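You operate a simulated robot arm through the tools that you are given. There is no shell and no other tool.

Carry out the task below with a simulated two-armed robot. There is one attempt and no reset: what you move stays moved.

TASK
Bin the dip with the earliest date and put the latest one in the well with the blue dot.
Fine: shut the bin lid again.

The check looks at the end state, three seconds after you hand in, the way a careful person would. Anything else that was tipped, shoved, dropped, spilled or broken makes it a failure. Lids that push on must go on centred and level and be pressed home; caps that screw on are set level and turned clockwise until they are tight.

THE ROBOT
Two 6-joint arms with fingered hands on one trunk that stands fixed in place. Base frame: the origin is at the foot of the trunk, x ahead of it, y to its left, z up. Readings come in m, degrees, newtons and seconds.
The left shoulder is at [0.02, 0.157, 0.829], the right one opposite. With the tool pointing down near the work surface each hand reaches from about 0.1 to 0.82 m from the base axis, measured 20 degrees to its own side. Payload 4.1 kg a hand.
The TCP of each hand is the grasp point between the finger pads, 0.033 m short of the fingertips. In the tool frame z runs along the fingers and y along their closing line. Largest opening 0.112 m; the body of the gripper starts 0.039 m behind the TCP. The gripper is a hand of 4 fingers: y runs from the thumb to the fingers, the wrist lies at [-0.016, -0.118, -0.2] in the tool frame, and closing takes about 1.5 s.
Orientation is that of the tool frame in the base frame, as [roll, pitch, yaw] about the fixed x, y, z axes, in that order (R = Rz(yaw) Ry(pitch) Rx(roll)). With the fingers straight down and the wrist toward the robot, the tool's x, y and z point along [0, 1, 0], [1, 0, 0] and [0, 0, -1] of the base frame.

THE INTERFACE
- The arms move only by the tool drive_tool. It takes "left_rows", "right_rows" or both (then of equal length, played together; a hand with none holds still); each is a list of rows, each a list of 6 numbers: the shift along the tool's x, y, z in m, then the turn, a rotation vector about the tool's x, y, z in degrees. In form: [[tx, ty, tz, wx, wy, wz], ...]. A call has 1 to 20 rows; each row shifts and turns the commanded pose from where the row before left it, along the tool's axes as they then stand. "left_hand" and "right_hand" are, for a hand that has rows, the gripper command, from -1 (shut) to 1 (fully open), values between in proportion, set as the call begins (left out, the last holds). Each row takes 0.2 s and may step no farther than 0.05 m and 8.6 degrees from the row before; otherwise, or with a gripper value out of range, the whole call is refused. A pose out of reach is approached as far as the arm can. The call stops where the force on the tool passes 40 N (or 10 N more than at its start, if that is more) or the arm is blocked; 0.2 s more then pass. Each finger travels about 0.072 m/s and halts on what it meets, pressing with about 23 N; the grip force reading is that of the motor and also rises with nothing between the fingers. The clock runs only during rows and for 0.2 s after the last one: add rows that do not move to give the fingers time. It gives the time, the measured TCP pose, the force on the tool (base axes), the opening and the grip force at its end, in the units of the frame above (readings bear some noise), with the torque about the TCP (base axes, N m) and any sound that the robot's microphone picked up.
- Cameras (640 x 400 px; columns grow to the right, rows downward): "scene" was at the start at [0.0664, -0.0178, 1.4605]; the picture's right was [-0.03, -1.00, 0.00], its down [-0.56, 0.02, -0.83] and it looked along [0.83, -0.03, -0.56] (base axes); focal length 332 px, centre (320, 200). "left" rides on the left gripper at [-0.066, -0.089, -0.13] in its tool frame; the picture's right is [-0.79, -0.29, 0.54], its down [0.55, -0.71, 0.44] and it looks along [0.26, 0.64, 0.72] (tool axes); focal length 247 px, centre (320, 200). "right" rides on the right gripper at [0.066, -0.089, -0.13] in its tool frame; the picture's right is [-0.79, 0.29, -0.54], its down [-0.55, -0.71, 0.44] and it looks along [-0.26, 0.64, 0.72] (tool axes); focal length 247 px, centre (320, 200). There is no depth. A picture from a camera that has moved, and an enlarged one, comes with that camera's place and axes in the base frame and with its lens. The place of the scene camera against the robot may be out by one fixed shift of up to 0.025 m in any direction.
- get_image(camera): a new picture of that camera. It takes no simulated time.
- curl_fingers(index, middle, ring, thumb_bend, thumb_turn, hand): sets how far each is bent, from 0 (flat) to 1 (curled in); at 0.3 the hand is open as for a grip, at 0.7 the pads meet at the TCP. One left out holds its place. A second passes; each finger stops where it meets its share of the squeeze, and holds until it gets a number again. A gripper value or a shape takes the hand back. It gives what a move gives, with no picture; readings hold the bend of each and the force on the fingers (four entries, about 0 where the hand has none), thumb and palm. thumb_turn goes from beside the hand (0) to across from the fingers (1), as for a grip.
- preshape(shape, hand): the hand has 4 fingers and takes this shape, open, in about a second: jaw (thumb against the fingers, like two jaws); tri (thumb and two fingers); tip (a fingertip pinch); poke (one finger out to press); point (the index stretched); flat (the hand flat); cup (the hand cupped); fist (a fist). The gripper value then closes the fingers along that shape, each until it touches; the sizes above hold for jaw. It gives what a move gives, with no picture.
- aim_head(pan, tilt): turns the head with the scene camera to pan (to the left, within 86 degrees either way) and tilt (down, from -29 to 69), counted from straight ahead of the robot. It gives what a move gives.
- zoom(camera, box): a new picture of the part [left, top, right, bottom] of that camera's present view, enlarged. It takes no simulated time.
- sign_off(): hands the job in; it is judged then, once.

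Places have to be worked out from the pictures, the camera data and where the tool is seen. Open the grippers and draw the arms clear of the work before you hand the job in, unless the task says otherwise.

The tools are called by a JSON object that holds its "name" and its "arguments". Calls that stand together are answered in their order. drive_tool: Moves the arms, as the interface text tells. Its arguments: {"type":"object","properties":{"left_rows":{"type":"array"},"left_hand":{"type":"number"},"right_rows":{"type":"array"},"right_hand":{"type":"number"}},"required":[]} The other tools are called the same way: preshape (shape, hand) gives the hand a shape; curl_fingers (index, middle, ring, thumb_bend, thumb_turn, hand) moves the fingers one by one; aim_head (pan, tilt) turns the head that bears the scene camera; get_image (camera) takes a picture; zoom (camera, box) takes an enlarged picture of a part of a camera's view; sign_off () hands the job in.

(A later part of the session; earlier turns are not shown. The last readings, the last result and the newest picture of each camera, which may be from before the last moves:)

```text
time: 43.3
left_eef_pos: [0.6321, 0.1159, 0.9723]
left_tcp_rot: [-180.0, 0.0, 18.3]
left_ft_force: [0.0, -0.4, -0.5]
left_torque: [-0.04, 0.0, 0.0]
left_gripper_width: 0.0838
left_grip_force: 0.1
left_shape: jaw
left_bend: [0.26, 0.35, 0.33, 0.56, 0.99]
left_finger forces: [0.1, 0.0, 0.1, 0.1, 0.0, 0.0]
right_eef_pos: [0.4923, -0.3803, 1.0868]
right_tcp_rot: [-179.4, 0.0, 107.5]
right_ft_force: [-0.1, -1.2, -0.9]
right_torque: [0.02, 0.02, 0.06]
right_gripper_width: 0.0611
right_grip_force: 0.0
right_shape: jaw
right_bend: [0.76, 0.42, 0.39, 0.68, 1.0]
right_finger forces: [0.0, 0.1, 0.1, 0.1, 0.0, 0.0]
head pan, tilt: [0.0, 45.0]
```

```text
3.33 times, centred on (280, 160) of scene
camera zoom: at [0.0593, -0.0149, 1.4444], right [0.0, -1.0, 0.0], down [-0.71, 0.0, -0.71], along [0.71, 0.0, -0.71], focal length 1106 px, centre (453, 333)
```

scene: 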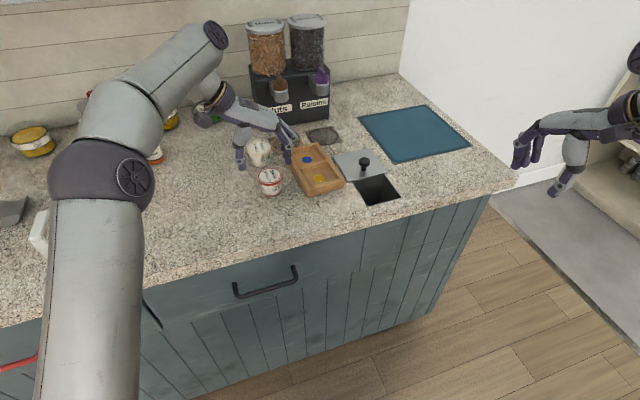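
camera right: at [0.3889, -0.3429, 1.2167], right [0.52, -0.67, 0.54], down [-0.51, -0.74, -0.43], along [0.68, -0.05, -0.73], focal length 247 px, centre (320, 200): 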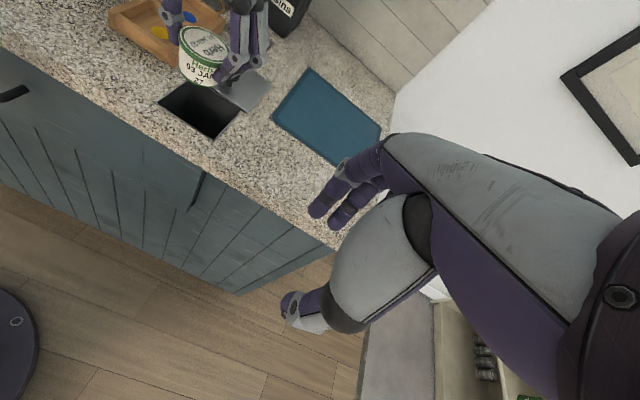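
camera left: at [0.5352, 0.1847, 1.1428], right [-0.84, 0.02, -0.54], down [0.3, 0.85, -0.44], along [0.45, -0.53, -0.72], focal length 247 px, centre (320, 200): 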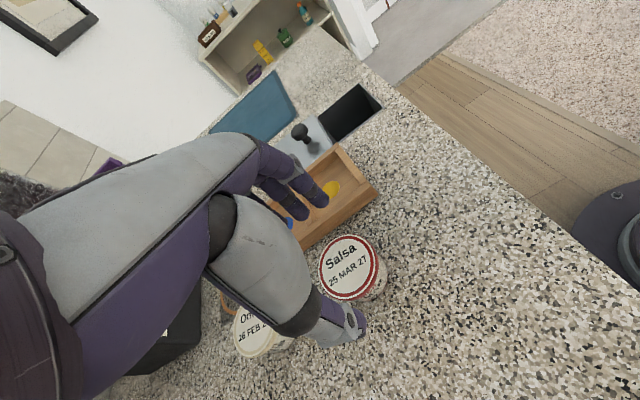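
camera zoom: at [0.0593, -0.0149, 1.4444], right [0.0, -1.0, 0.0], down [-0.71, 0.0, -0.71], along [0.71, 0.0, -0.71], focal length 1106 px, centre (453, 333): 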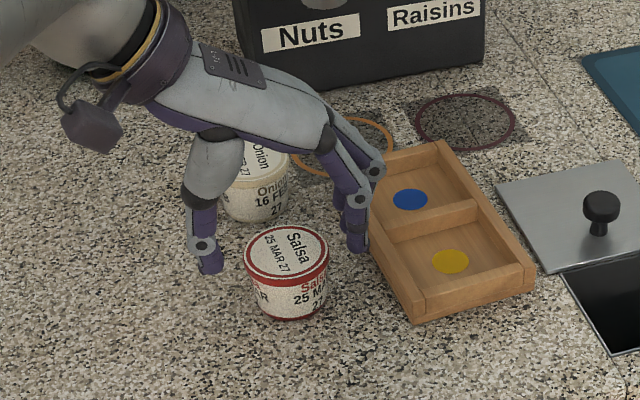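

Salsa is centred. Lowering the last 17 mm and closing.

{"name": "drive_tool", "arguments": {"left_rows": [[-0.001, -0.001, 0.009, 0, 0, 0], [0, 0, 0.008, 0, 0, 0], [0, 0, 0, 0, 0, 0]]}}

{"name": "drive_tool", "arguments": {"left_rows": [[0, 0, 0, 0, 0, 0], [0, 0, 0, 0, 0, 0], [0, 0, 0, 0, 0, 0], [0, 0, 0, 0, 0, 0], [0, 0, 0, 0, 0, 0], [0, 0, 0, 0, 0, 0]], "left_hand": -1}}

{"name": "zoom", "arguments": {"camera": "left", "box": [240, 150, 480, 380]}}

{"name": "zoom", "arguments": {"camera": "scene", "box": [210, 100, 350, 220]}}

```text
time: 44.1
left_eef_pos: [0.6311, 0.1177, 0.9563]
left_tcp_rot: [180.0, 0.0, 18.4]
left_ft_force: [-0.2, 0.4, 0.7]
left_torque: [0.03, 0.0, 0.0]
left_gripper_width: 0.0837
left_grip_force: 0.0
left_shape: jaw
left_bend: [0.26, 0.35, 0.33, 0.56, 0.99]
left_finger forces: [0.0, 0.1, 0.1, 0.0, 0.0, 0.1]
right_eef_pos: [0.4943, -0.3801, 1.0869]
right_tcp_rot: [-179.4, 0.2, 107.7]
right_ft_force: [0.2, 0.4, 0.4]
right_torque: [0.0, 0.01, 0.01]
right_gripper_width: 0.0615
right_grip_force: 0.1
right_shape: jaw
right_bend: [0.76, 0.42, 0.39, 0.68, 1.0]
right_finger forces: [0.0, 0.0, 0.0, 0.1, 0.0, 0.0]
head pan, tilt: [0.0, 45.0]
```

```text
time: 45.5
left_eef_pos: [0.6329, 0.1177, 0.9569]
left_tcp_rot: [-180.0, 0.1, 18.3]
left_ft_force: [0.3, 0.9, 0.5]
left_torque: [0.0, 0.08, -0.02]
left_gripper_width: 0.0493
left_grip_force: 22.7
left_shape: jaw
left_bend: [0.76, 0.46, 0.49, 0.72, 1.0]
left_finger forces: [12.0, 7.7, 0.0, 0.1, 19.6, 0.0]
right_eef_pos: [0.493, -0.3797, 1.0861]
right_tcp_rot: [-179.3, 0.2, 107.6]
right_ft_force: [-0.1, -0.3, 0.4]
right_torque: [-0.02, 0.02, 0.0]
right_gripper_width: 0.0615
right_grip_force: 0.0
right_shape: jaw
right_bend: [0.76, 0.42, 0.39, 0.68, 1.0]
right_finger forces: [0.1, 0.0, 0.1, 0.0, 0.0, 0.0]
head pan, tilt: [0.0, 45.0]
```

```text
1.74 times, centred on (360, 265) of left
camera zoom: at [0.541, 0.1814, 1.0864], right [-0.84, 0.02, -0.54], down [0.3, 0.85, -0.44], along [0.45, -0.53, -0.72], focal length 430 px, centre (250, 87)
```

zoom: 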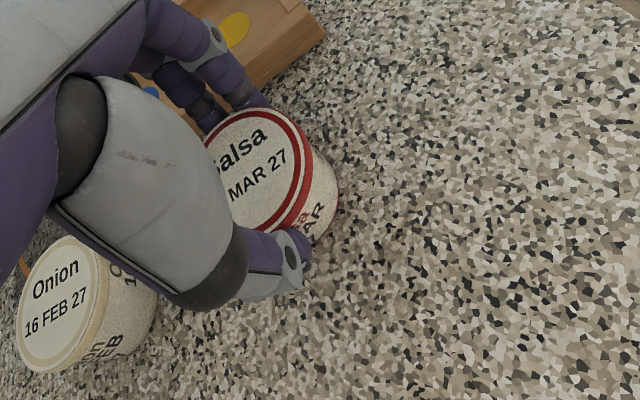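

```text
3.33 times, centred on (280, 160) of scene
camera zoom: at [0.0593, -0.0149, 1.4444], right [0.0, -1.0, 0.0], down [-0.71, 0.0, -0.71], along [0.71, 0.0, -0.71], focal length 1106 px, centre (453, 333)
```

zoom: 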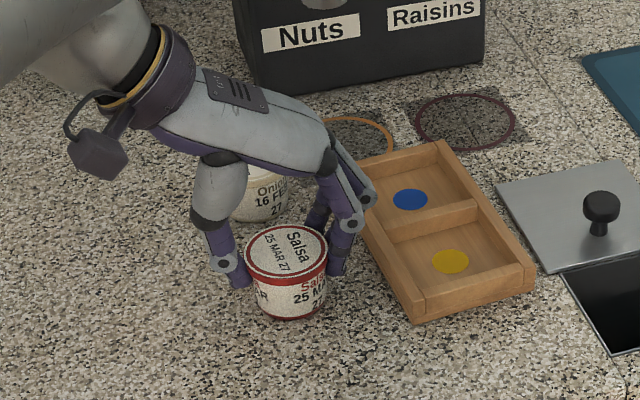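

Salsa is gripped the same way. I'll lift it 6.5 cm and turn the hand back so the wrist comes toward the robot, which gives the reach for the well.

{"name": "drive_tool", "arguments": {"left_rows": [[0, 0, -0.015, 0, 0, 0], [0, 0, -0.015, 0, 0, 0], [0, 0, -0.015, 0, 0, 0], [0, 0, -0.02, 0, 0, 0], [0, 0, 0, 0, 0, -7.4], [0, 0, 0, 0, 0, -7.4], [0, 0, 0, 0, 0, -7.4], [0, 0, 0, 0, 0, -7.4], [0, 0, 0, 0, 0, -7.4], [0, 0, 0, 0, 0, -7.4], [0, 0, 0, 0, 0, -7.4], [0, 0, 0, 0, 0, 0]]}}

{"name": "get_image", "arguments": {"camera": "scene"}}

{"name": "get_image", "arguments": {"camera": "left"}}

{"name": "zoom", "arguments": {"camera": "right", "box": [40, 0, 280, 160]}}

```text
time: 48.1
left_eef_pos: [0.6318, 0.1157, 1.0217]
left_tcp_rot: [179.9, -0.1, 70.2]
left_ft_force: [-0.1, 1.2, -0.6]
left_torque: [-0.02, 0.0, 0.0]
left_gripper_width: 0.0493
left_grip_force: 23.0
left_shape: jaw
left_bend: [0.76, 0.46, 0.49, 0.72, 1.0]
left_finger forces: [12.0, 7.7, 0.0, 0.0, 19.6, 0.0]
right_eef_pos: [0.4931, -0.3793, 1.085]
right_tcp_rot: [-179.3, 0.1, 107.6]
right_ft_force: [-0.3, 0.9, 0.5]
right_torque: [0.02, -0.02, 0.02]
right_gripper_width: 0.0615
right_grip_force: 0.0
right_shape: jaw
right_bend: [0.76, 0.42, 0.39, 0.68, 1.0]
right_finger forces: [0.1, 0.1, 0.1, 0.1, 0.0, 0.0]
head pan, tilt: [0.0, 45.0]
```

```text
taken
```

scene: 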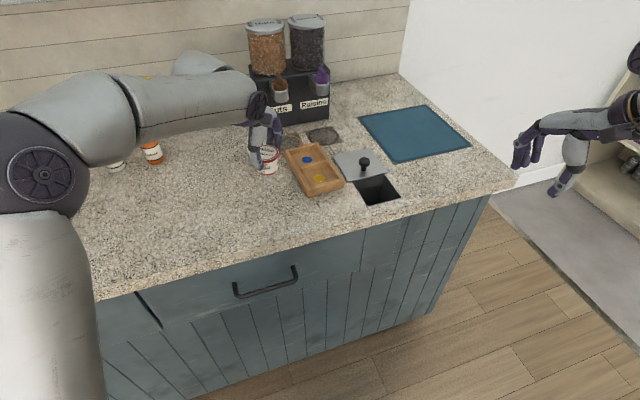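

```text
taken
camera left: at [0.5253, 0.0858, 1.1514], right [-0.54, -0.65, -0.54], down [-0.48, 0.76, -0.44], along [0.69, 0.02, -0.72], focal length 247 px, centre (320, 200)
```

left: 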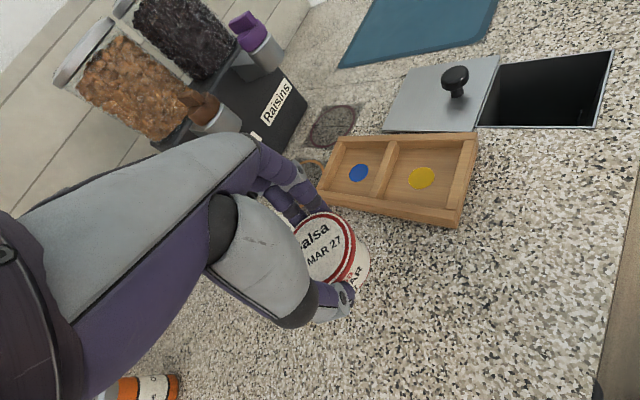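

```text
2.50 times, centred on (160, 80) of right
camera zoom: at [0.3889, -0.3429, 1.2167], right [0.52, -0.67, 0.54], down [-0.51, -0.74, -0.43], along [0.68, -0.05, -0.73], focal length 617 px, centre (720, 500)
```

zoom: 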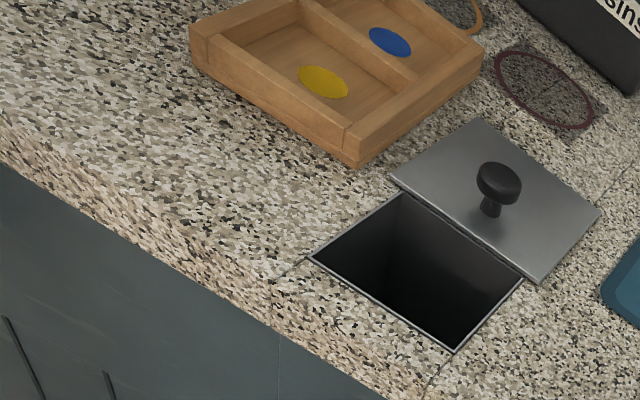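

Salsa hangs level. Three camera rays put the blue dot at about (0.739, 0.035), with the floor near z 0.905. I'll carry Salsa above it at this height.

{"name": "drive_tool", "arguments": {"left_rows": [[-0.01, 0.032, 0, 0, 0, 0], [-0.01, 0.032, 0, 0, 0, 0], [-0.01, 0.032, 0, 0, 0, 0], [-0.01, 0.032, 0, 0, 0, 0], [0, 0, 0, 0, 0, 0]]}}

{"name": "zoom", "arguments": {"camera": "scene", "box": [230, 90, 370, 210]}}

{"name": "get_image", "arguments": {"camera": "left"}}

{"name": "zoom", "arguments": {"camera": "right", "box": [80, 0, 280, 120]}}

```text
time: 49.3
left_eef_pos: [0.7321, 0.0365, 1.0174]
left_tcp_rot: [-179.9, 0.1, 70.2]
left_ft_force: [-0.7, -0.7, -0.7]
left_torque: [0.0, -0.02, 0.02]
left_gripper_width: 0.0491
left_grip_force: 23.6
left_shape: jaw
left_bend: [0.76, 0.46, 0.49, 0.72, 1.0]
left_finger forces: [12.3, 7.8, 0.0, 0.0, 19.6, 0.0]
left hand out of reach, approached as far as the arm can: row 4
right_eef_pos: [0.4916, -0.3804, 1.0864]
right_tcp_rot: [-179.4, 0.1, 107.7]
right_ft_force: [0.0, 0.2, 0.0]
right_torque: [0.0, -0.02, 0.0]
right_gripper_width: 0.0613
right_grip_force: 0.0
right_shape: jaw
right_bend: [0.76, 0.42, 0.39, 0.68, 1.0]
right_finger forces: [0.0, 0.1, 0.0, 0.0, 0.0, 0.0]
head pan, tilt: [0.0, 45.0]
```

```text
3.33 times, centred on (300, 150) of scene
camera zoom: at [0.0593, -0.0148, 1.4444], right [0.0, -1.0, 0.0], down [-0.71, 0.0, -0.71], along [0.71, 0.0, -0.71], focal length 1106 px, centre (387, 367)
```

zoom: 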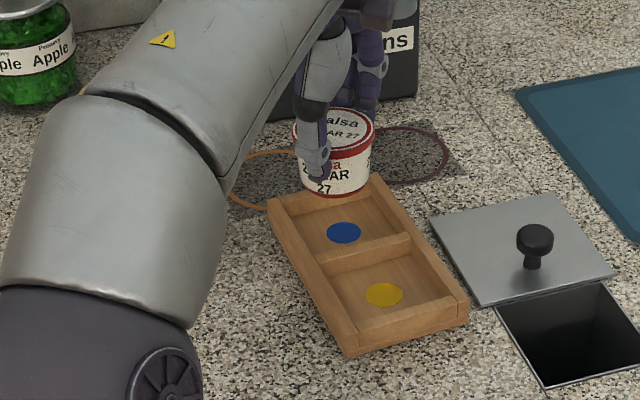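

```text
taken
camera left: at [0.6257, 0.0055, 1.1475], right [-0.54, -0.65, -0.54], down [-0.48, 0.76, -0.43], along [0.69, 0.02, -0.72], focal length 247 px, centre (320, 200)
```

left: 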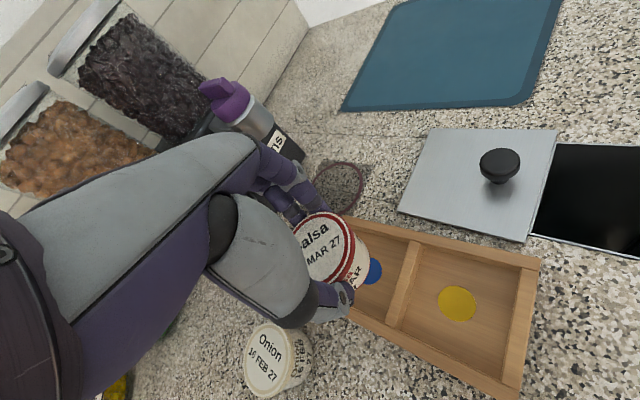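

```text
3.20 times, centred on (180, 60) of right
camera zoom: at [0.3888, -0.3428, 1.2168], right [0.52, -0.67, 0.54], down [-0.51, -0.74, -0.43], along [0.68, -0.05, -0.73], focal length 790 px, centre (768, 648)
```

zoom: 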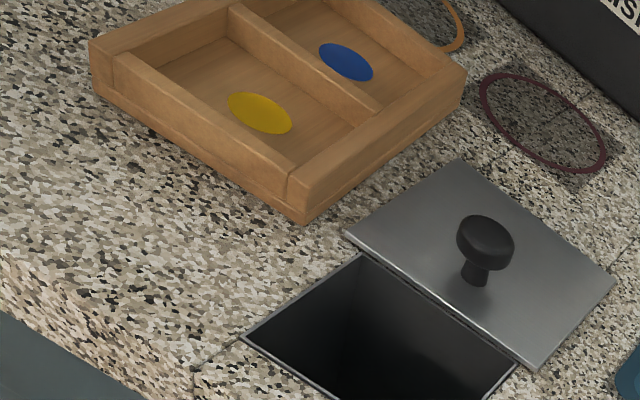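

The nearer view agrees with the dot at about (0.740, 0.034), and reach relaxes lower down. I'll descend to z 0.99 and shift 8 mm forward.

{"name": "drive_tool", "arguments": {"left_rows": [[0, 0, 0.012, 0, 0, 0], [0, 0.004, 0.012, 0, 0, 0], [0, 0.004, 0, 0, 0, 0], [0, 0, 0, 0, 0, 0]]}}

{"name": "zoom", "arguments": {"camera": "scene", "box": [250, 100, 370, 210]}}

{"name": "zoom", "arguments": {"camera": "left", "box": [220, 170, 560, 400]}}

{"name": "zoom", "arguments": {"camera": "right", "box": [80, 0, 280, 120]}}

```text
time: 50.3
left_eef_pos: [0.7404, 0.034, 0.9947]
left_tcp_rot: [180.0, -0.1, 70.1]
left_ft_force: [0.9, -0.1, -1.2]
left_torque: [0.0, 0.02, 0.0]
left_gripper_width: 0.0494
left_grip_force: 23.1
left_shape: jaw
left_bend: [0.76, 0.46, 0.49, 0.72, 1.0]
left_finger forces: [12.1, 7.6, 0.1, 0.0, 19.6, 0.0]
right_eef_pos: [0.492, -0.3798, 1.0863]
right_tcp_rot: [-179.5, 0.1, 107.5]
right_ft_force: [0.2, 0.6, 1.3]
right_torque: [0.03, 0.01, 0.0]
right_gripper_width: 0.0612
right_grip_force: 0.1
right_shape: jaw
right_bend: [0.76, 0.42, 0.39, 0.68, 1.0]
right_finger forces: [0.0, 0.0, 0.0, 0.0, 0.1, 0.0]
head pan, tilt: [0.0, 45.0]
```

```text
3.64 times, centred on (310, 155) of scene
camera zoom: at [0.0593, -0.0149, 1.4444], right [0.0, -1.0, 0.0], down [-0.71, 0.0, -0.71], along [0.71, 0.0, -0.71], focal length 1206 px, centre (356, 364)
```

zoom: 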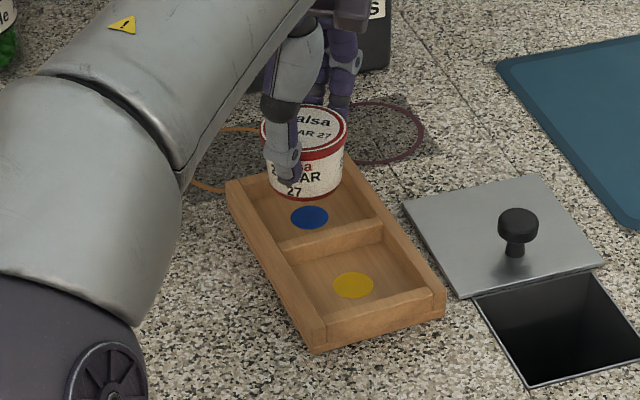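

```text
1.74 times, centred on (390, 285) of left
camera zoom: at [0.6327, 0.0026, 1.1239], right [-0.54, -0.65, -0.54], down [-0.48, 0.76, -0.44], along [0.69, 0.02, -0.72], focal length 430 px, centre (198, 52)
```

zoom: 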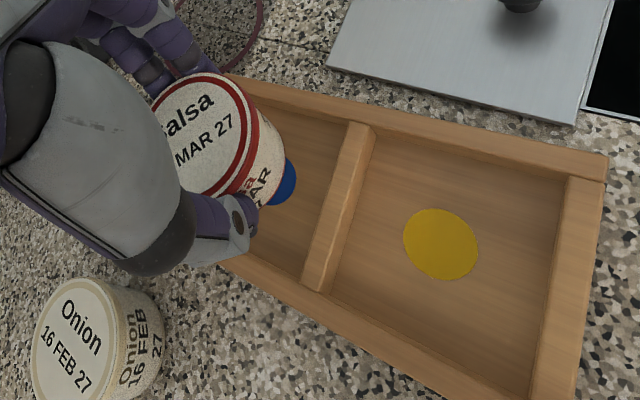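

```text
3.20 times, centred on (180, 60) of right
camera zoom: at [0.3889, -0.3429, 1.2167], right [0.52, -0.67, 0.54], down [-0.51, -0.74, -0.43], along [0.68, -0.05, -0.73], focal length 790 px, centre (768, 648)
```

zoom: 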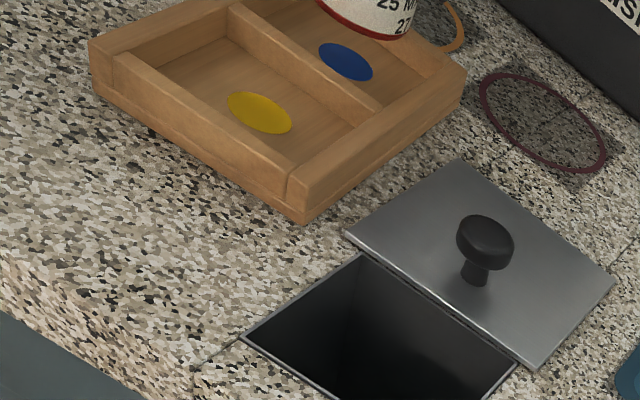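

The cup's base lines up with the blue dot to within a few millimetres. I'll lower so the base just enters the well and look again.

{"name": "drive_tool", "arguments": {"left_rows": [[0.002, -0.002, 0.009, 0, 0, 0], [0, 0, 0.008, 0, 0, 0], [0, 0, 0, 0, 0, 0]]}}

{"name": "zoom", "arguments": {"camera": "scene", "box": [260, 110, 350, 200]}}

{"name": "zoom", "arguments": {"camera": "left", "box": [220, 170, 480, 380]}}

{"name": "zoom", "arguments": {"camera": "right", "box": [100, 0, 240, 80]}}

```text
time: 51.1
left_eef_pos: [0.7371, 0.0355, 0.9773]
left_tcp_rot: [180.0, 0.0, 70.2]
left_ft_force: [-0.4, -0.1, -0.8]
left_torque: [-0.01, -0.01, -0.03]
left_gripper_width: 0.049
left_grip_force: 23.5
left_shape: jaw
left_bend: [0.76, 0.46, 0.49, 0.72, 1.0]
left_finger forces: [12.1, 7.7, 0.1, 0.0, 19.6, 0.0]
right_eef_pos: [0.4928, -0.3797, 1.0871]
right_tcp_rot: [-179.4, 0.0, 107.6]
right_ft_force: [0.5, -0.1, -0.1]
right_torque: [0.02, 0.01, -0.01]
right_gripper_width: 0.0615
right_grip_force: 0.0
right_shape: jaw
right_bend: [0.76, 0.42, 0.39, 0.68, 1.0]
right_finger forces: [0.0, 0.2, 0.1, 0.1, 0.1, 0.1]
head pan, tilt: [0.0, 45.0]
```

```text
4.44 times, centred on (305, 155) of scene
camera zoom: at [0.0593, -0.0149, 1.4444], right [0.0, -1.0, 0.0], down [-0.71, 0.0, -0.71], along [0.71, 0.0, -0.71], focal length 1474 px, centre (387, 400)
```

zoom: 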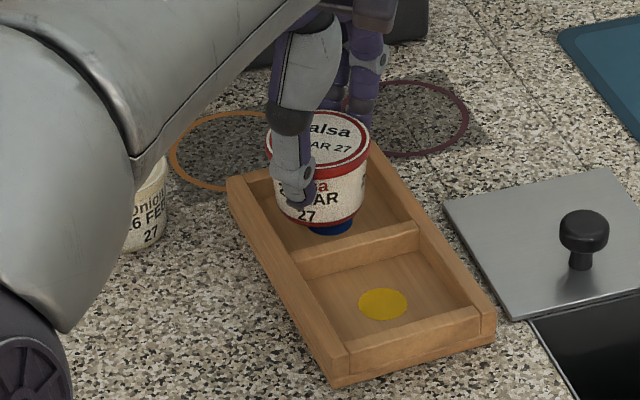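

```text
1.90 times, centred on (350, 275) of left
camera zoom: at [0.6312, 0.0055, 1.1068], right [-0.54, -0.65, -0.54], down [-0.48, 0.76, -0.44], along [0.69, 0.02, -0.72], focal length 470 px, centre (263, 57)
```

zoom: 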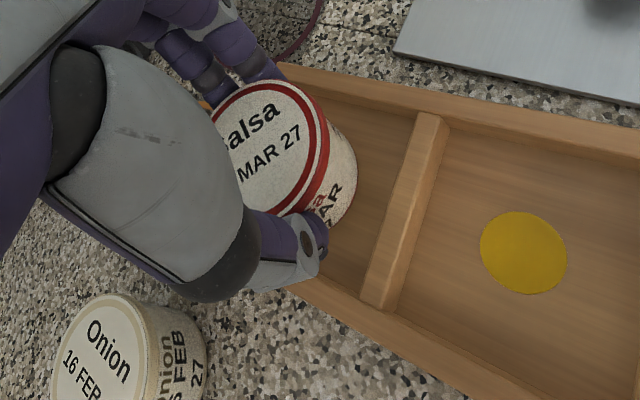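

```text
4.57 times, centred on (170, 40) of right
camera zoom: at [0.3889, -0.3429, 1.2167], right [0.52, -0.67, 0.54], down [-0.51, -0.74, -0.43], along [0.68, -0.05, -0.73], focal length 1129 px, centre (1006, 931)
```

zoom: 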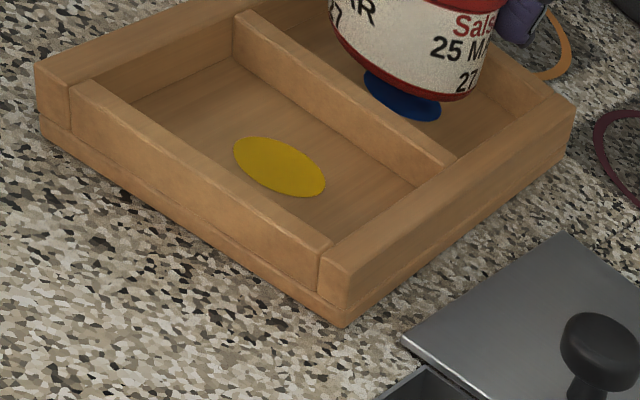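

The cup base has just entered the well but sits about 6 mm left of the dot in both views. I'll shift right by that much, then lower gently.

{"name": "drive_tool", "arguments": {"left_rows": [[-0.0067, -0.001, 0, 0, 0, 0], [0, 0, 0.005, 0, 0, 0], [0, 0, 0, 0, 0, 0]]}}

{"name": "zoom", "arguments": {"camera": "scene", "box": [260, 110, 350, 200]}}

{"name": "zoom", "arguments": {"camera": "right", "box": [100, 0, 240, 80]}}

```text
time: 51.9
left_eef_pos: [0.7349, 0.0302, 0.972]
left_tcp_rot: [180.0, -0.1, 70.0]
left_ft_force: [0.2, 0.6, -0.7]
left_torque: [-0.02, 0.02, 0.01]
left_gripper_width: 0.0488
left_grip_force: 23.2
left_shape: jaw
left_bend: [0.76, 0.46, 0.49, 0.72, 1.0]
left_finger forces: [12.1, 7.7, 0.0, 0.0, 19.5, 0.0]
right_eef_pos: [0.4924, -0.3792, 1.0856]
right_tcp_rot: [-179.4, 0.1, 107.6]
right_ft_force: [0.1, -0.1, 0.2]
right_torque: [0.0, -0.02, 0.01]
right_gripper_width: 0.0612
right_grip_force: 0.0
right_shape: jaw
right_bend: [0.76, 0.42, 0.39, 0.68, 1.0]
right_finger forces: [0.1, 0.0, 0.1, 0.0, 0.0, 0.0]
head pan, tilt: [0.0, 45.0]
```

```text
4.44 times, centred on (305, 155) of scene
camera zoom: at [0.0594, -0.0149, 1.4444], right [0.0, -1.0, 0.0], down [-0.71, 0.0, -0.71], along [0.71, 0.0, -0.71], focal length 1474 px, centre (387, 400)
```

zoom: 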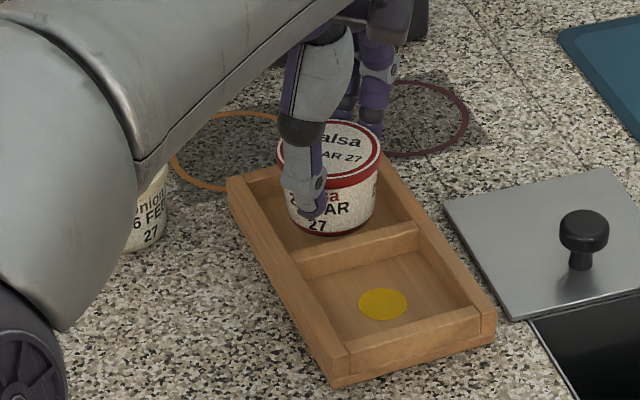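

```text
4.57 times, centred on (170, 40) of right
camera zoom: at [0.3889, -0.3429, 1.2167], right [0.52, -0.67, 0.54], down [-0.51, -0.74, -0.43], along [0.68, -0.05, -0.73], focal length 1129 px, centre (1006, 931)
```

zoom: 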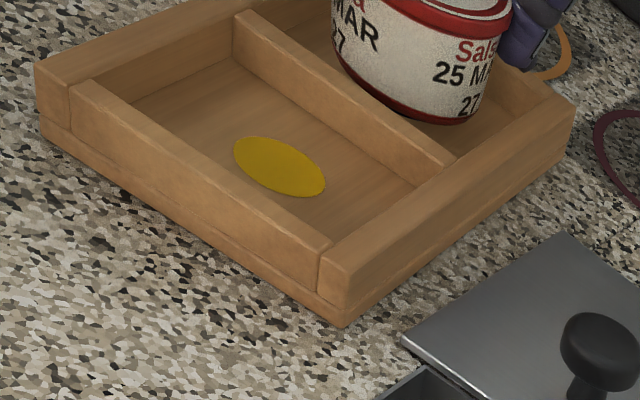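

It looks well centred. Lowering in small steps until it meets the floor.

{"name": "drive_tool", "arguments": {"left_rows": [[0, 0, 0.003, 0, 0, 0], [0, 0, 0.003, 0, 0, 0], [0, 0, 0, 0, 0, 0]]}}

{"name": "zoom", "arguments": {"camera": "scene", "box": [260, 110, 350, 200]}}

{"name": "zoom", "arguments": {"camera": "right", "box": [100, 0, 240, 80]}}

```text
time: 52.7
left_eef_pos: [0.7358, 0.0304, 0.9674]
left_tcp_rot: [180.0, -0.1, 70.1]
left_ft_force: [-0.5, -0.5, -1.8]
left_torque: [0.0, -0.01, -0.01]
left_gripper_width: 0.0493
left_grip_force: 23.0
left_shape: jaw
left_bend: [0.76, 0.46, 0.49, 0.72, 1.0]
left_finger forces: [12.1, 7.6, 0.0, 0.1, 19.5, 0.0]
right_eef_pos: [0.4931, -0.3798, 1.0858]
right_tcp_rot: [-179.5, 0.1, 107.5]
right_ft_force: [-1.0, 0.3, -0.9]
right_torque: [-0.02, 0.04, 0.01]
right_gripper_width: 0.0613
right_grip_force: 0.1
right_shape: jaw
right_bend: [0.76, 0.42, 0.39, 0.68, 1.0]
right_finger forces: [0.1, 0.0, 0.0, 0.0, 0.1, 0.0]
head pan, tilt: [0.0, 45.0]
```

```text
4.44 times, centred on (305, 155) of scene
camera zoom: at [0.0593, -0.0149, 1.4444], right [0.0, -1.0, 0.0], down [-0.71, 0.0, -0.71], along [0.71, 0.0, -0.71], focal length 1474 px, centre (387, 400)
```

zoom: 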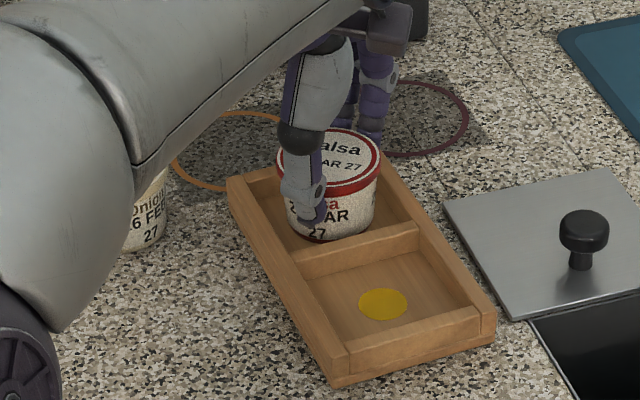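

```text
4.57 times, centred on (170, 40) of right
camera zoom: at [0.3889, -0.3429, 1.2167], right [0.52, -0.67, 0.54], down [-0.51, -0.74, -0.43], along [0.68, -0.05, -0.73], focal length 1129 px, centre (1006, 931)
```

zoom: 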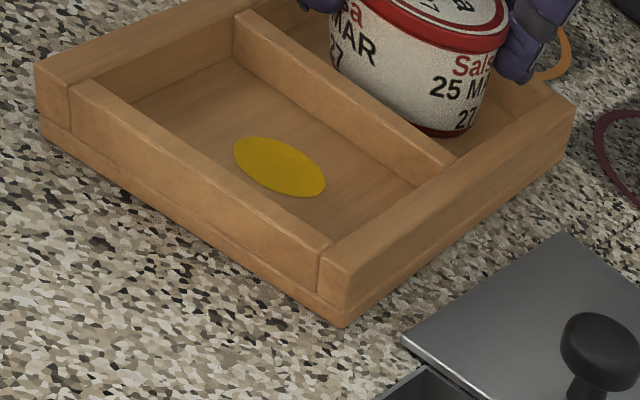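

No contact yet. I'll continue down a few millimetres at a time.

{"name": "drive_tool", "arguments": {"left_rows": [[0, 0, 0.003, 0, 0, 0], [0, 0, 0, 0, 0, 0]]}}

{"name": "drive_tool", "arguments": {"left_rows": [[0, 0, 0.002, 0, 0, 0], [0, 0, 0, 0, 0, 0]]}}

{"name": "zoom", "arguments": {"camera": "scene", "box": [260, 110, 350, 200]}}

{"name": "zoom", "arguments": {"camera": "right", "box": [100, 0, 240, 80]}}

{"name": "zoom", "arguments": {"camera": "left", "box": [220, 170, 480, 380]}}

```text
time: 53.3
left_eef_pos: [0.7349, 0.0306, 0.9634]
left_tcp_rot: [-179.9, 0.0, 70.1]
left_ft_force: [0.3, -0.8, 0.3]
left_torque: [-0.01, -0.02, -0.01]
left_gripper_width: 0.0493
left_grip_force: 23.5
left_shape: jaw
left_bend: [0.76, 0.46, 0.49, 0.72, 1.0]
left_finger forces: [12.0, 7.5, 0.0, 0.0, 19.7, 0.0]
right_eef_pos: [0.4925, -0.3803, 1.0867]
right_tcp_rot: [-179.4, 0.0, 107.7]
right_ft_force: [-0.5, -0.8, 0.1]
right_torque: [-0.02, 0.0, 0.01]
right_gripper_width: 0.0614
right_grip_force: 0.2
right_shape: jaw
right_bend: [0.76, 0.42, 0.39, 0.68, 1.0]
right_finger forces: [0.1, 0.0, 0.0, 0.1, 0.1, 0.0]
head pan, tilt: [0.0, 45.0]
```

```text
time: 53.9
left_eef_pos: [0.7351, 0.0307, 0.9621]
left_tcp_rot: [179.9, 0.0, 70.1]
left_ft_force: [0.6, -0.1, 8.6]
left_torque: [-0.01, -0.08, 0.02]
left_gripper_width: 0.0495
left_grip_force: 22.9
left_shape: jaw
left_bend: [0.76, 0.46, 0.49, 0.72, 1.0]
left_finger forces: [12.2, 7.8, 0.1, 0.0, 20.1, 0.1]
right_eef_pos: [0.4932, -0.3801, 1.0865]
right_tcp_rot: [-179.4, 0.1, 107.7]
right_ft_force: [0.8, -0.3, 0.1]
right_torque: [0.01, -0.02, -0.01]
right_gripper_width: 0.0613
right_grip_force: 0.0
right_shape: jaw
right_bend: [0.76, 0.42, 0.39, 0.68, 1.0]
right_finger forces: [0.0, 0.0, 0.0, 0.0, 0.1, 0.0]
head pan, tilt: [0.0, 45.0]
```

```text
4.44 times, centred on (305, 155) of scene
camera zoom: at [0.059, -0.0149, 1.4444], right [0.0, -1.0, 0.0], down [-0.71, 0.0, -0.71], along [0.71, 0.0, -0.71], focal length 1474 px, centre (387, 400)
```

zoom: 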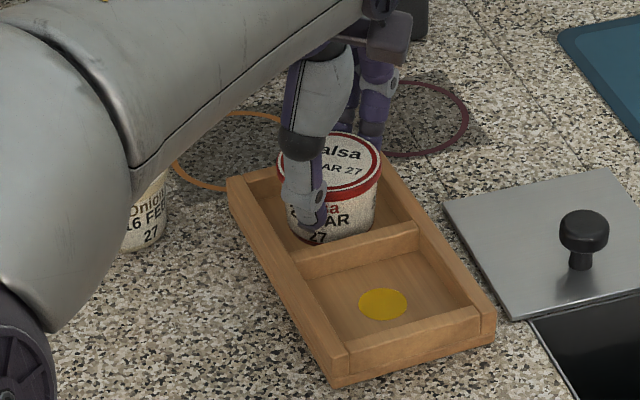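

```text
4.57 times, centred on (170, 40) of right
camera zoom: at [0.3886, -0.3429, 1.2168], right [0.52, -0.67, 0.54], down [-0.51, -0.74, -0.43], along [0.68, -0.05, -0.73], focal length 1129 px, centre (1006, 931)
```

zoom: 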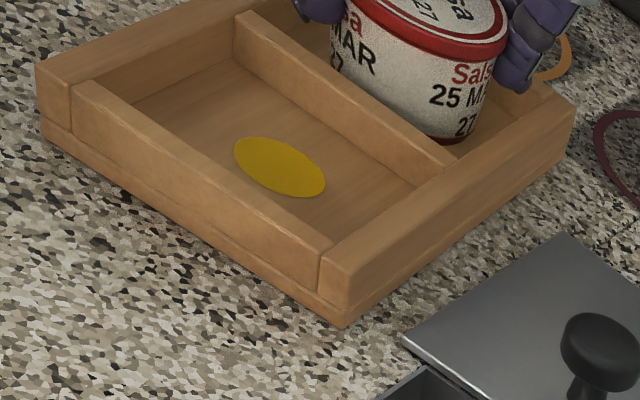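

```text
1.90 times, centred on (350, 275) of left
camera zoom: at [0.6281, -0.0003, 1.0929], right [-0.54, -0.65, -0.54], down [-0.48, 0.76, -0.44], along [0.69, 0.02, -0.72], focal length 470 px, centre (263, 57)
```

zoom: 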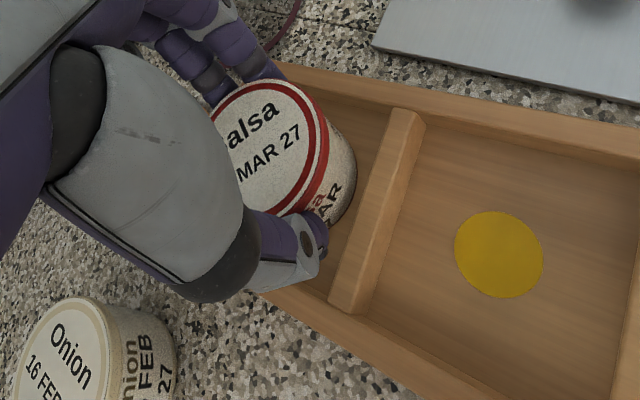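

The force rose to 8.6 N upward at z 0.962, which is the height expected for the well floor, so Salsa is seated. I'll ease the press by 1 mm and open the fingers.

{"name": "drive_tool", "arguments": {"left_rows": [[0, 0, -0.001, 0, 0, 0], [0, 0, 0, 0, 0, 0], [0, 0, 0, 0, 0, 0], [0, 0, 0, 0, 0, 0], [0, 0, 0, 0, 0, 0], [0, 0, 0, 0, 0, 0]], "left_hand": 0.4}}

{"name": "zoom", "arguments": {"camera": "scene", "box": [260, 110, 350, 200]}}

{"name": "zoom", "arguments": {"camera": "left", "box": [220, 170, 480, 380]}}

{"name": "zoom", "arguments": {"camera": "right", "box": [100, 0, 240, 80]}}

```text
time: 55.3
left_eef_pos: [0.735, 0.0318, 0.9623]
left_tcp_rot: [-180.0, 0.0, 70.1]
left_ft_force: [0.5, -0.3, -0.2]
left_torque: [0.0, 0.0, 0.02]
left_gripper_width: 0.0779
left_grip_force: 0.0
left_shape: jaw
left_bend: [0.26, 0.37, 0.34, 0.59, 0.99]
left_finger forces: [0.0, 0.0, 0.0, 0.0, 0.0, 0.1]
right_eef_pos: [0.4929, -0.3792, 1.0853]
right_tcp_rot: [-179.4, 0.1, 107.6]
right_ft_force: [-1.1, 0.0, 0.6]
right_torque: [0.0, 0.01, 0.0]
right_gripper_width: 0.061
right_grip_force: 0.0
right_shape: jaw
right_bend: [0.76, 0.42, 0.39, 0.68, 1.0]
right_finger forces: [0.1, 0.1, 0.0, 0.1, 0.0, 0.0]
head pan, tilt: [0.0, 45.0]
```

```text
4.44 times, centred on (305, 155) of scene
camera zoom: at [0.0593, -0.0149, 1.4444], right [0.0, -1.0, 0.0], down [-0.71, 0.0, -0.71], along [0.71, 0.0, -0.71], focal length 1474 px, centre (387, 400)
```

zoom: 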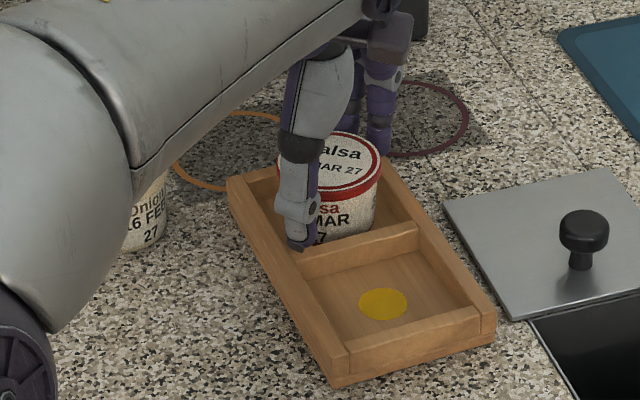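

```text
1.90 times, centred on (350, 275) of left
camera zoom: at [0.628, -0.0006, 1.0925], right [-0.54, -0.65, -0.54], down [-0.48, 0.76, -0.44], along [0.69, 0.02, -0.72], focal length 470 px, centre (263, 57)
```

zoom: 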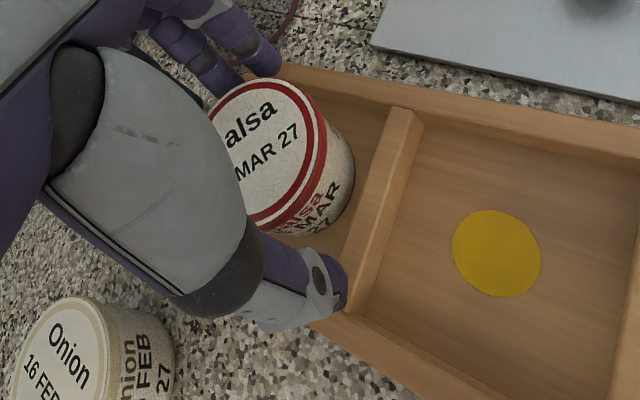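

```text
4.57 times, centred on (170, 40) of right
camera zoom: at [0.3888, -0.3429, 1.2168], right [0.52, -0.67, 0.54], down [-0.51, -0.74, -0.43], along [0.68, -0.05, -0.73], focal length 1129 px, centre (1006, 931)
```

zoom: 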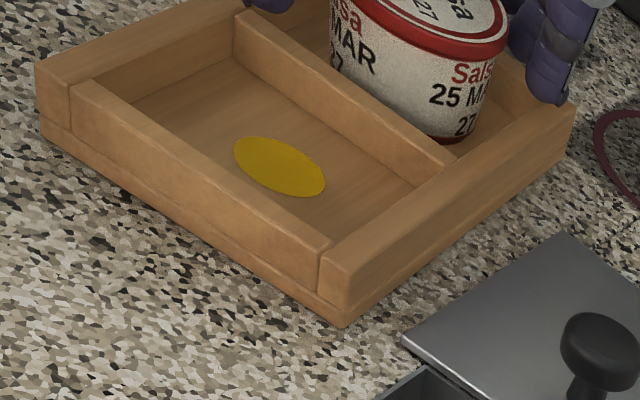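

Salsa stands free in the well. I'll raise the left hand straight up, then draw it back toward the robot and to the left.

{"name": "drive_tool", "arguments": {"left_rows": [[0, 0, -0.015, 0, 0, 0], [0, 0, -0.02, 0, 0, 0], [0, 0, -0.02, 0, 0, 0], [0, -0.04, -0.01, 0, 0, 0], [0, -0.04, -0.02, 0, 0, 0], [0.01, -0.04, -0.02, 0, 0, 0], [0.02, -0.04, -0.02, 0, 0, 0], [0.02, -0.04, -0.01, 0, 0, 0], [0.02, -0.04, 0, 0, 0, 0], [0, 0, 0, 0, 0, 0]]}}

{"name": "get_image", "arguments": {"camera": "scene"}}

{"name": "zoom", "arguments": {"camera": "scene", "box": [230, 110, 410, 220]}}

{"name": "get_image", "arguments": {"camera": "left"}}

```text
time: 57.5
left_eef_pos: [0.5284, 0.1811, 1.0952]
left_tcp_rot: [-180.0, 0.0, 70.1]
left_ft_force: [1.2, -0.3, 0.6]
left_torque: [0.03, 0.0, -0.03]
left_gripper_width: 0.0781
left_grip_force: 0.0
left_shape: jaw
left_bend: [0.26, 0.37, 0.34, 0.59, 0.99]
left_finger forces: [0.0, 0.0, 0.1, 0.1, 0.0, 0.0]
left hand out of reach, approached as far as the arm can: row 3
right_eef_pos: [0.493, -0.3791, 1.0864]
right_tcp_rot: [-179.4, 0.1, 107.6]
right_ft_force: [-0.1, 1.2, 0.3]
right_torque: [-0.02, -0.02, -0.01]
right_gripper_width: 0.0614
right_grip_force: 0.1
right_shape: jaw
right_bend: [0.76, 0.42, 0.39, 0.68, 1.0]
right_finger forces: [0.0, 0.0, 0.0, 0.1, 0.0, 0.0]
head pan, tilt: [0.0, 45.0]
```

```text
taken
```

scene: 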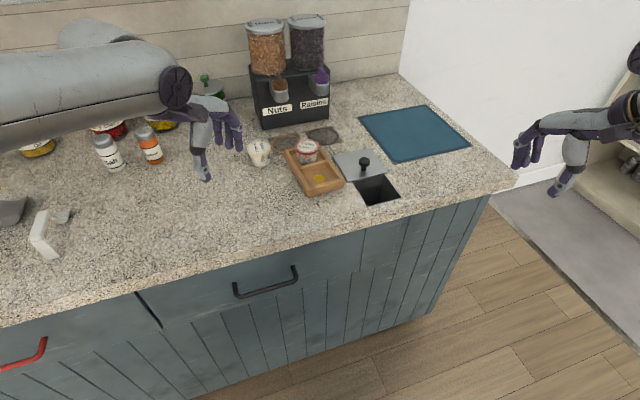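

```text
3.56 times, centred on (320, 165) of scene
camera zoom: at [0.0594, -0.015, 1.4444], right [0.0, -1.0, 0.0], down [-0.71, 0.0, -0.71], along [0.71, 0.0, -0.71], focal length 1179 px, centre (320, 324)
```

zoom: 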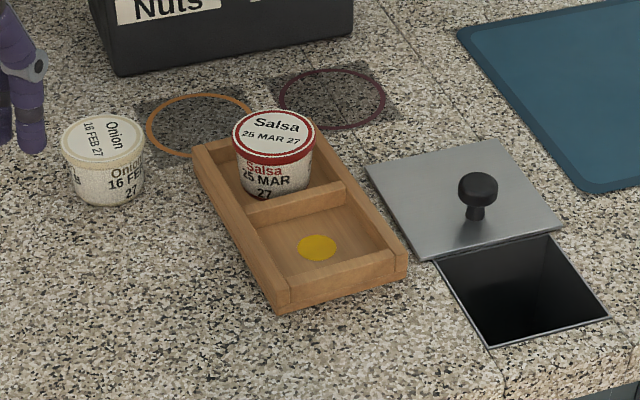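

```text
taken
camera left: at [0.4212, 0.1488, 1.2249], right [-0.54, -0.65, -0.54], down [-0.48, 0.76, -0.44], along [0.69, 0.02, -0.72], focal length 247 px, centre (320, 200)
```

left: 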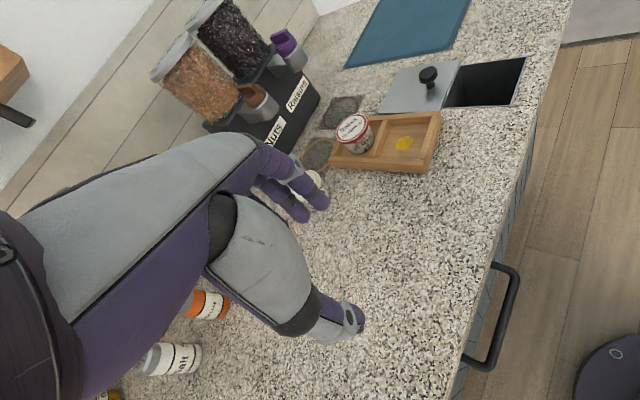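

Salsa is level in the blue-dot well and Onion hasn't moved. Next I'll shut the lid by retracing the right hand's path back to above the knob, near (0.702, -0.113).

{"name": "drive_tool", "arguments": {"right_rows": [[0.02, 0.04, 0, 0, 0, 0], [0.02, 0.04, 0, 0, 0, 0], [0.03, 0.04, 0, 0, 0, 0], [0.03, 0.04, 0, 0, 0, 0], [0.03, 0.04, 0, 0, 0, 0], [0.03, 0.04, 0, 0, 0, 0], [0.03, 0.04, 0, 0, 0, 0], [0, 0, 0.04, 0, 0, 0], [0, 0, 0.04, 0, 0, 0], [0, 0, 0.02, 0, 0, 0], [0, 0, 0, 0, 0, 0]]}}

{"name": "zoom", "arguments": {"camera": "scene", "box": [280, 100, 420, 210]}}

{"name": "get_image", "arguments": {"camera": "right"}}

{"name": "zoom", "arguments": {"camera": "left", "box": [320, 20, 560, 190]}}

```text
time: 59.9
left_eef_pos: [0.5277, 0.1799, 1.0955]
left_tcp_rot: [180.0, 0.0, 70.0]
left_ft_force: [-0.1, 0.0, 0.8]
left_torque: [-0.02, 0.03, 0.0]
left_gripper_width: 0.078
left_grip_force: 0.0
left_shape: jaw
left_bend: [0.26, 0.37, 0.34, 0.59, 0.99]
left_finger forces: [0.1, 0.0, 0.0, 0.0, 0.1, 0.0]
right_eef_pos: [0.7011, -0.114, 0.9828]
right_tcp_rot: [-179.4, 0.2, 107.6]
right_ft_force: [-0.1, -0.1, -0.3]
right_torque: [-0.04, 0.0, 0.0]
right_gripper_width: 0.0616
right_grip_force: 0.1
right_shape: jaw
right_bend: [0.76, 0.42, 0.39, 0.68, 1.0]
right_finger forces: [0.0, 0.0, 0.0, 0.1, 0.1, 0.0]
head pan, tilt: [0.0, 45.0]
```

```text
3.64 times, centred on (350, 155) of scene
camera zoom: at [0.0593, -0.0149, 1.4444], right [0.0, -1.0, 0.0], down [-0.71, 0.0, -0.71], along [0.71, 0.0, -0.71], focal length 1206 px, centre (211, 364)
```

zoom: 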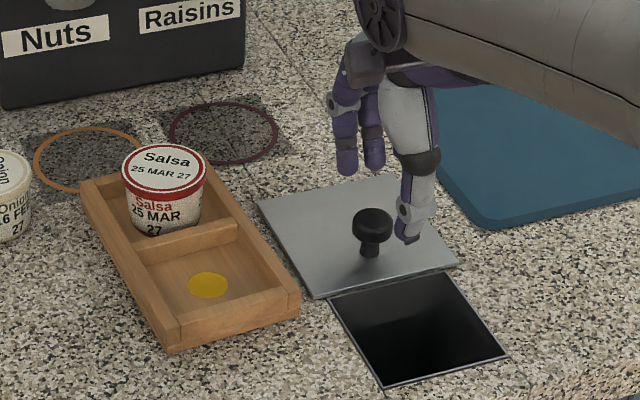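

```text
taken
camera right: at [0.5969, -0.0776, 1.113], right [0.52, -0.67, 0.54], down [-0.51, -0.74, -0.43], along [0.68, -0.05, -0.73], focal length 247 px, centre (320, 200)
```

right: 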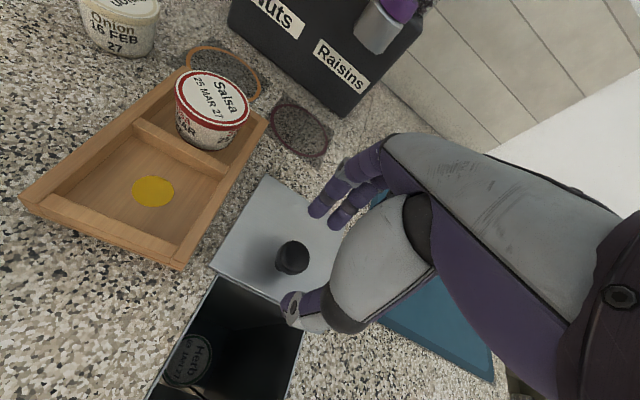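

```text
2.35 times, centred on (440, 105) of left
camera zoom: at [0.4215, 0.1486, 1.225], right [-0.54, -0.65, -0.54], down [-0.48, 0.76, -0.44], along [0.69, 0.02, -0.72], focal length 581 px, centre (38, 424)
```

zoom: 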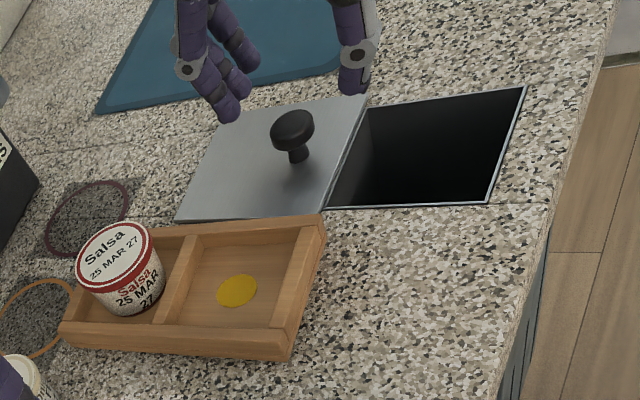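

The right camera shows Herb at the bottom of the bin. Lowering onto the knob and closing.

{"name": "drive_tool", "arguments": {"right_rows": [[0, 0, 0.02, 0, 0, 0], [0, 0.0005, 0.019, 0, 0, 0], [0, 0, 0, 0, 0, 0]]}}

{"name": "drive_tool", "arguments": {"right_rows": [[0, 0, 0, 0, 0, 0], [0, 0, 0, 0, 0, 0], [0, 0, 0, 0, 0, 0], [0, 0, 0, 0, 0, 0], [0, 0, 0, 0, 0, 0], [0, 0, 0, 0, 0, 0]], "right_hand": -1}}

{"name": "zoom", "arguments": {"camera": "left", "box": [320, 20, 560, 190]}}

```text
time: 60.7
left_eef_pos: [0.5287, 0.1794, 1.0962]
left_tcp_rot: [179.9, 0.0, 70.2]
left_ft_force: [0.0, -0.7, 0.3]
left_torque: [0.0, -0.01, -0.01]
left_gripper_width: 0.0781
left_grip_force: 0.1
left_shape: jaw
left_bend: [0.26, 0.37, 0.34, 0.59, 0.99]
left_finger forces: [0.0, 0.0, 0.1, 0.1, 0.0, 0.0]
right_eef_pos: [0.7018, -0.1146, 0.9439]
right_tcp_rot: [-179.4, 0.1, 107.6]
right_ft_force: [0.4, 0.3, 0.2]
right_torque: [0.0, 0.0, -0.01]
right_gripper_width: 0.0613
right_grip_force: 0.0
right_shape: jaw
right_bend: [0.76, 0.42, 0.39, 0.68, 1.0]
right_finger forces: [0.0, 0.0, 0.0, 0.0, 0.0, 0.1]
head pan, tilt: [0.0, 45.0]
```

```text
time: 62.1
left_eef_pos: [0.5286, 0.1798, 1.0958]
left_tcp_rot: [-180.0, -0.1, 70.2]
left_ft_force: [0.1, -0.6, 0.5]
left_torque: [-0.01, 0.0, 0.0]
left_gripper_width: 0.0781
left_grip_force: 0.0
left_shape: jaw
left_bend: [0.26, 0.37, 0.34, 0.59, 0.99]
left_finger forces: [0.1, 0.0, 0.1, 0.0, 0.0, 0.0]
right_eef_pos: [0.7007, -0.115, 0.9433]
right_tcp_rot: [-179.2, 0.1, 107.5]
right_ft_force: [-1.8, -4.3, -5.3]
right_torque: [-0.02, 0.03, -0.05]
right_gripper_width: 0.0119
right_grip_force: 23.1
right_shape: jaw
right_bend: [0.74, 0.68, 0.7, 0.74, 1.0]
right_finger forces: [12.3, 5.3, 0.0, 0.1, 19.8, 0.0]
head pan, tilt: [0.0, 45.0]
```

```text
2.35 times, centred on (440, 105) of left
camera zoom: at [0.4216, 0.1484, 1.225], right [-0.54, -0.65, -0.54], down [-0.48, 0.76, -0.44], along [0.69, 0.02, -0.72], focal length 581 px, centre (38, 424)
```

zoom: 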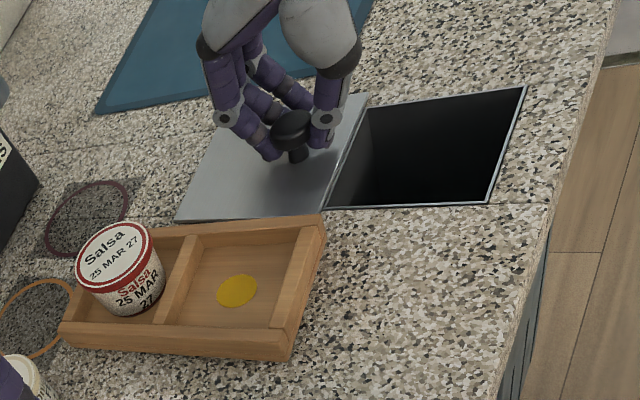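

The knob is gripped. Sliding the lid forward along its rails.

{"name": "drive_tool", "arguments": {"right_rows": [[0, -0.01, 0, 0, 0, 0], [0, -0.012, 0, 0, 0, 0], [0, -0.012, 0, 0, 0, 0], [0, -0.012, 0, 0, 0, 0], [0, -0.012, 0, 0, 0, 0], [0, -0.012, 0, 0, 0, 0], [0, -0.012, 0, 0, 0, 0], [0, 0, 0, 0, 0, 0]]}}

{"name": "zoom", "arguments": {"camera": "left", "box": [320, 20, 560, 190]}}

```text
time: 63.9
left_eef_pos: [0.5273, 0.18, 1.0953]
left_tcp_rot: [-180.0, -0.1, 70.1]
left_ft_force: [-0.6, -0.5, 0.0]
left_torque: [0.03, 0.02, 0.0]
left_gripper_width: 0.0778
left_grip_force: 0.1
left_shape: jaw
left_bend: [0.26, 0.37, 0.34, 0.59, 0.99]
left_finger forces: [0.1, 0.0, 0.0, 0.0, 0.0, 0.0]
right_eef_pos: [0.6225, -0.1427, 0.9431]
right_tcp_rot: [-179.3, 0.0, 107.6]
right_ft_force: [3.9, -12.8, -16.6]
right_torque: [-0.28, -0.09, -0.16]
right_gripper_width: 0.0115
right_grip_force: 22.6
right_shape: jaw
right_bend: [0.74, 0.68, 0.7, 0.73, 1.0]
right_finger forces: [12.6, 13.1, 0.1, 0.0, 19.6, 0.1]
head pan, tilt: [0.0, 45.0]
```

```text
2.35 times, centred on (440, 105) of left
camera zoom: at [0.422, 0.148, 1.2249], right [-0.54, -0.65, -0.54], down [-0.48, 0.76, -0.44], along [0.69, 0.02, -0.72], focal length 581 px, centre (38, 424)
```

zoom: 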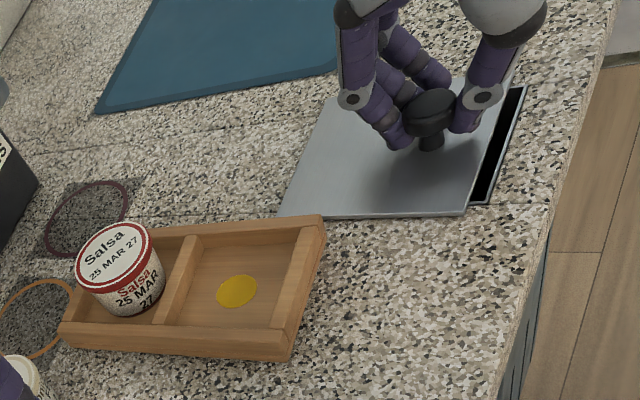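

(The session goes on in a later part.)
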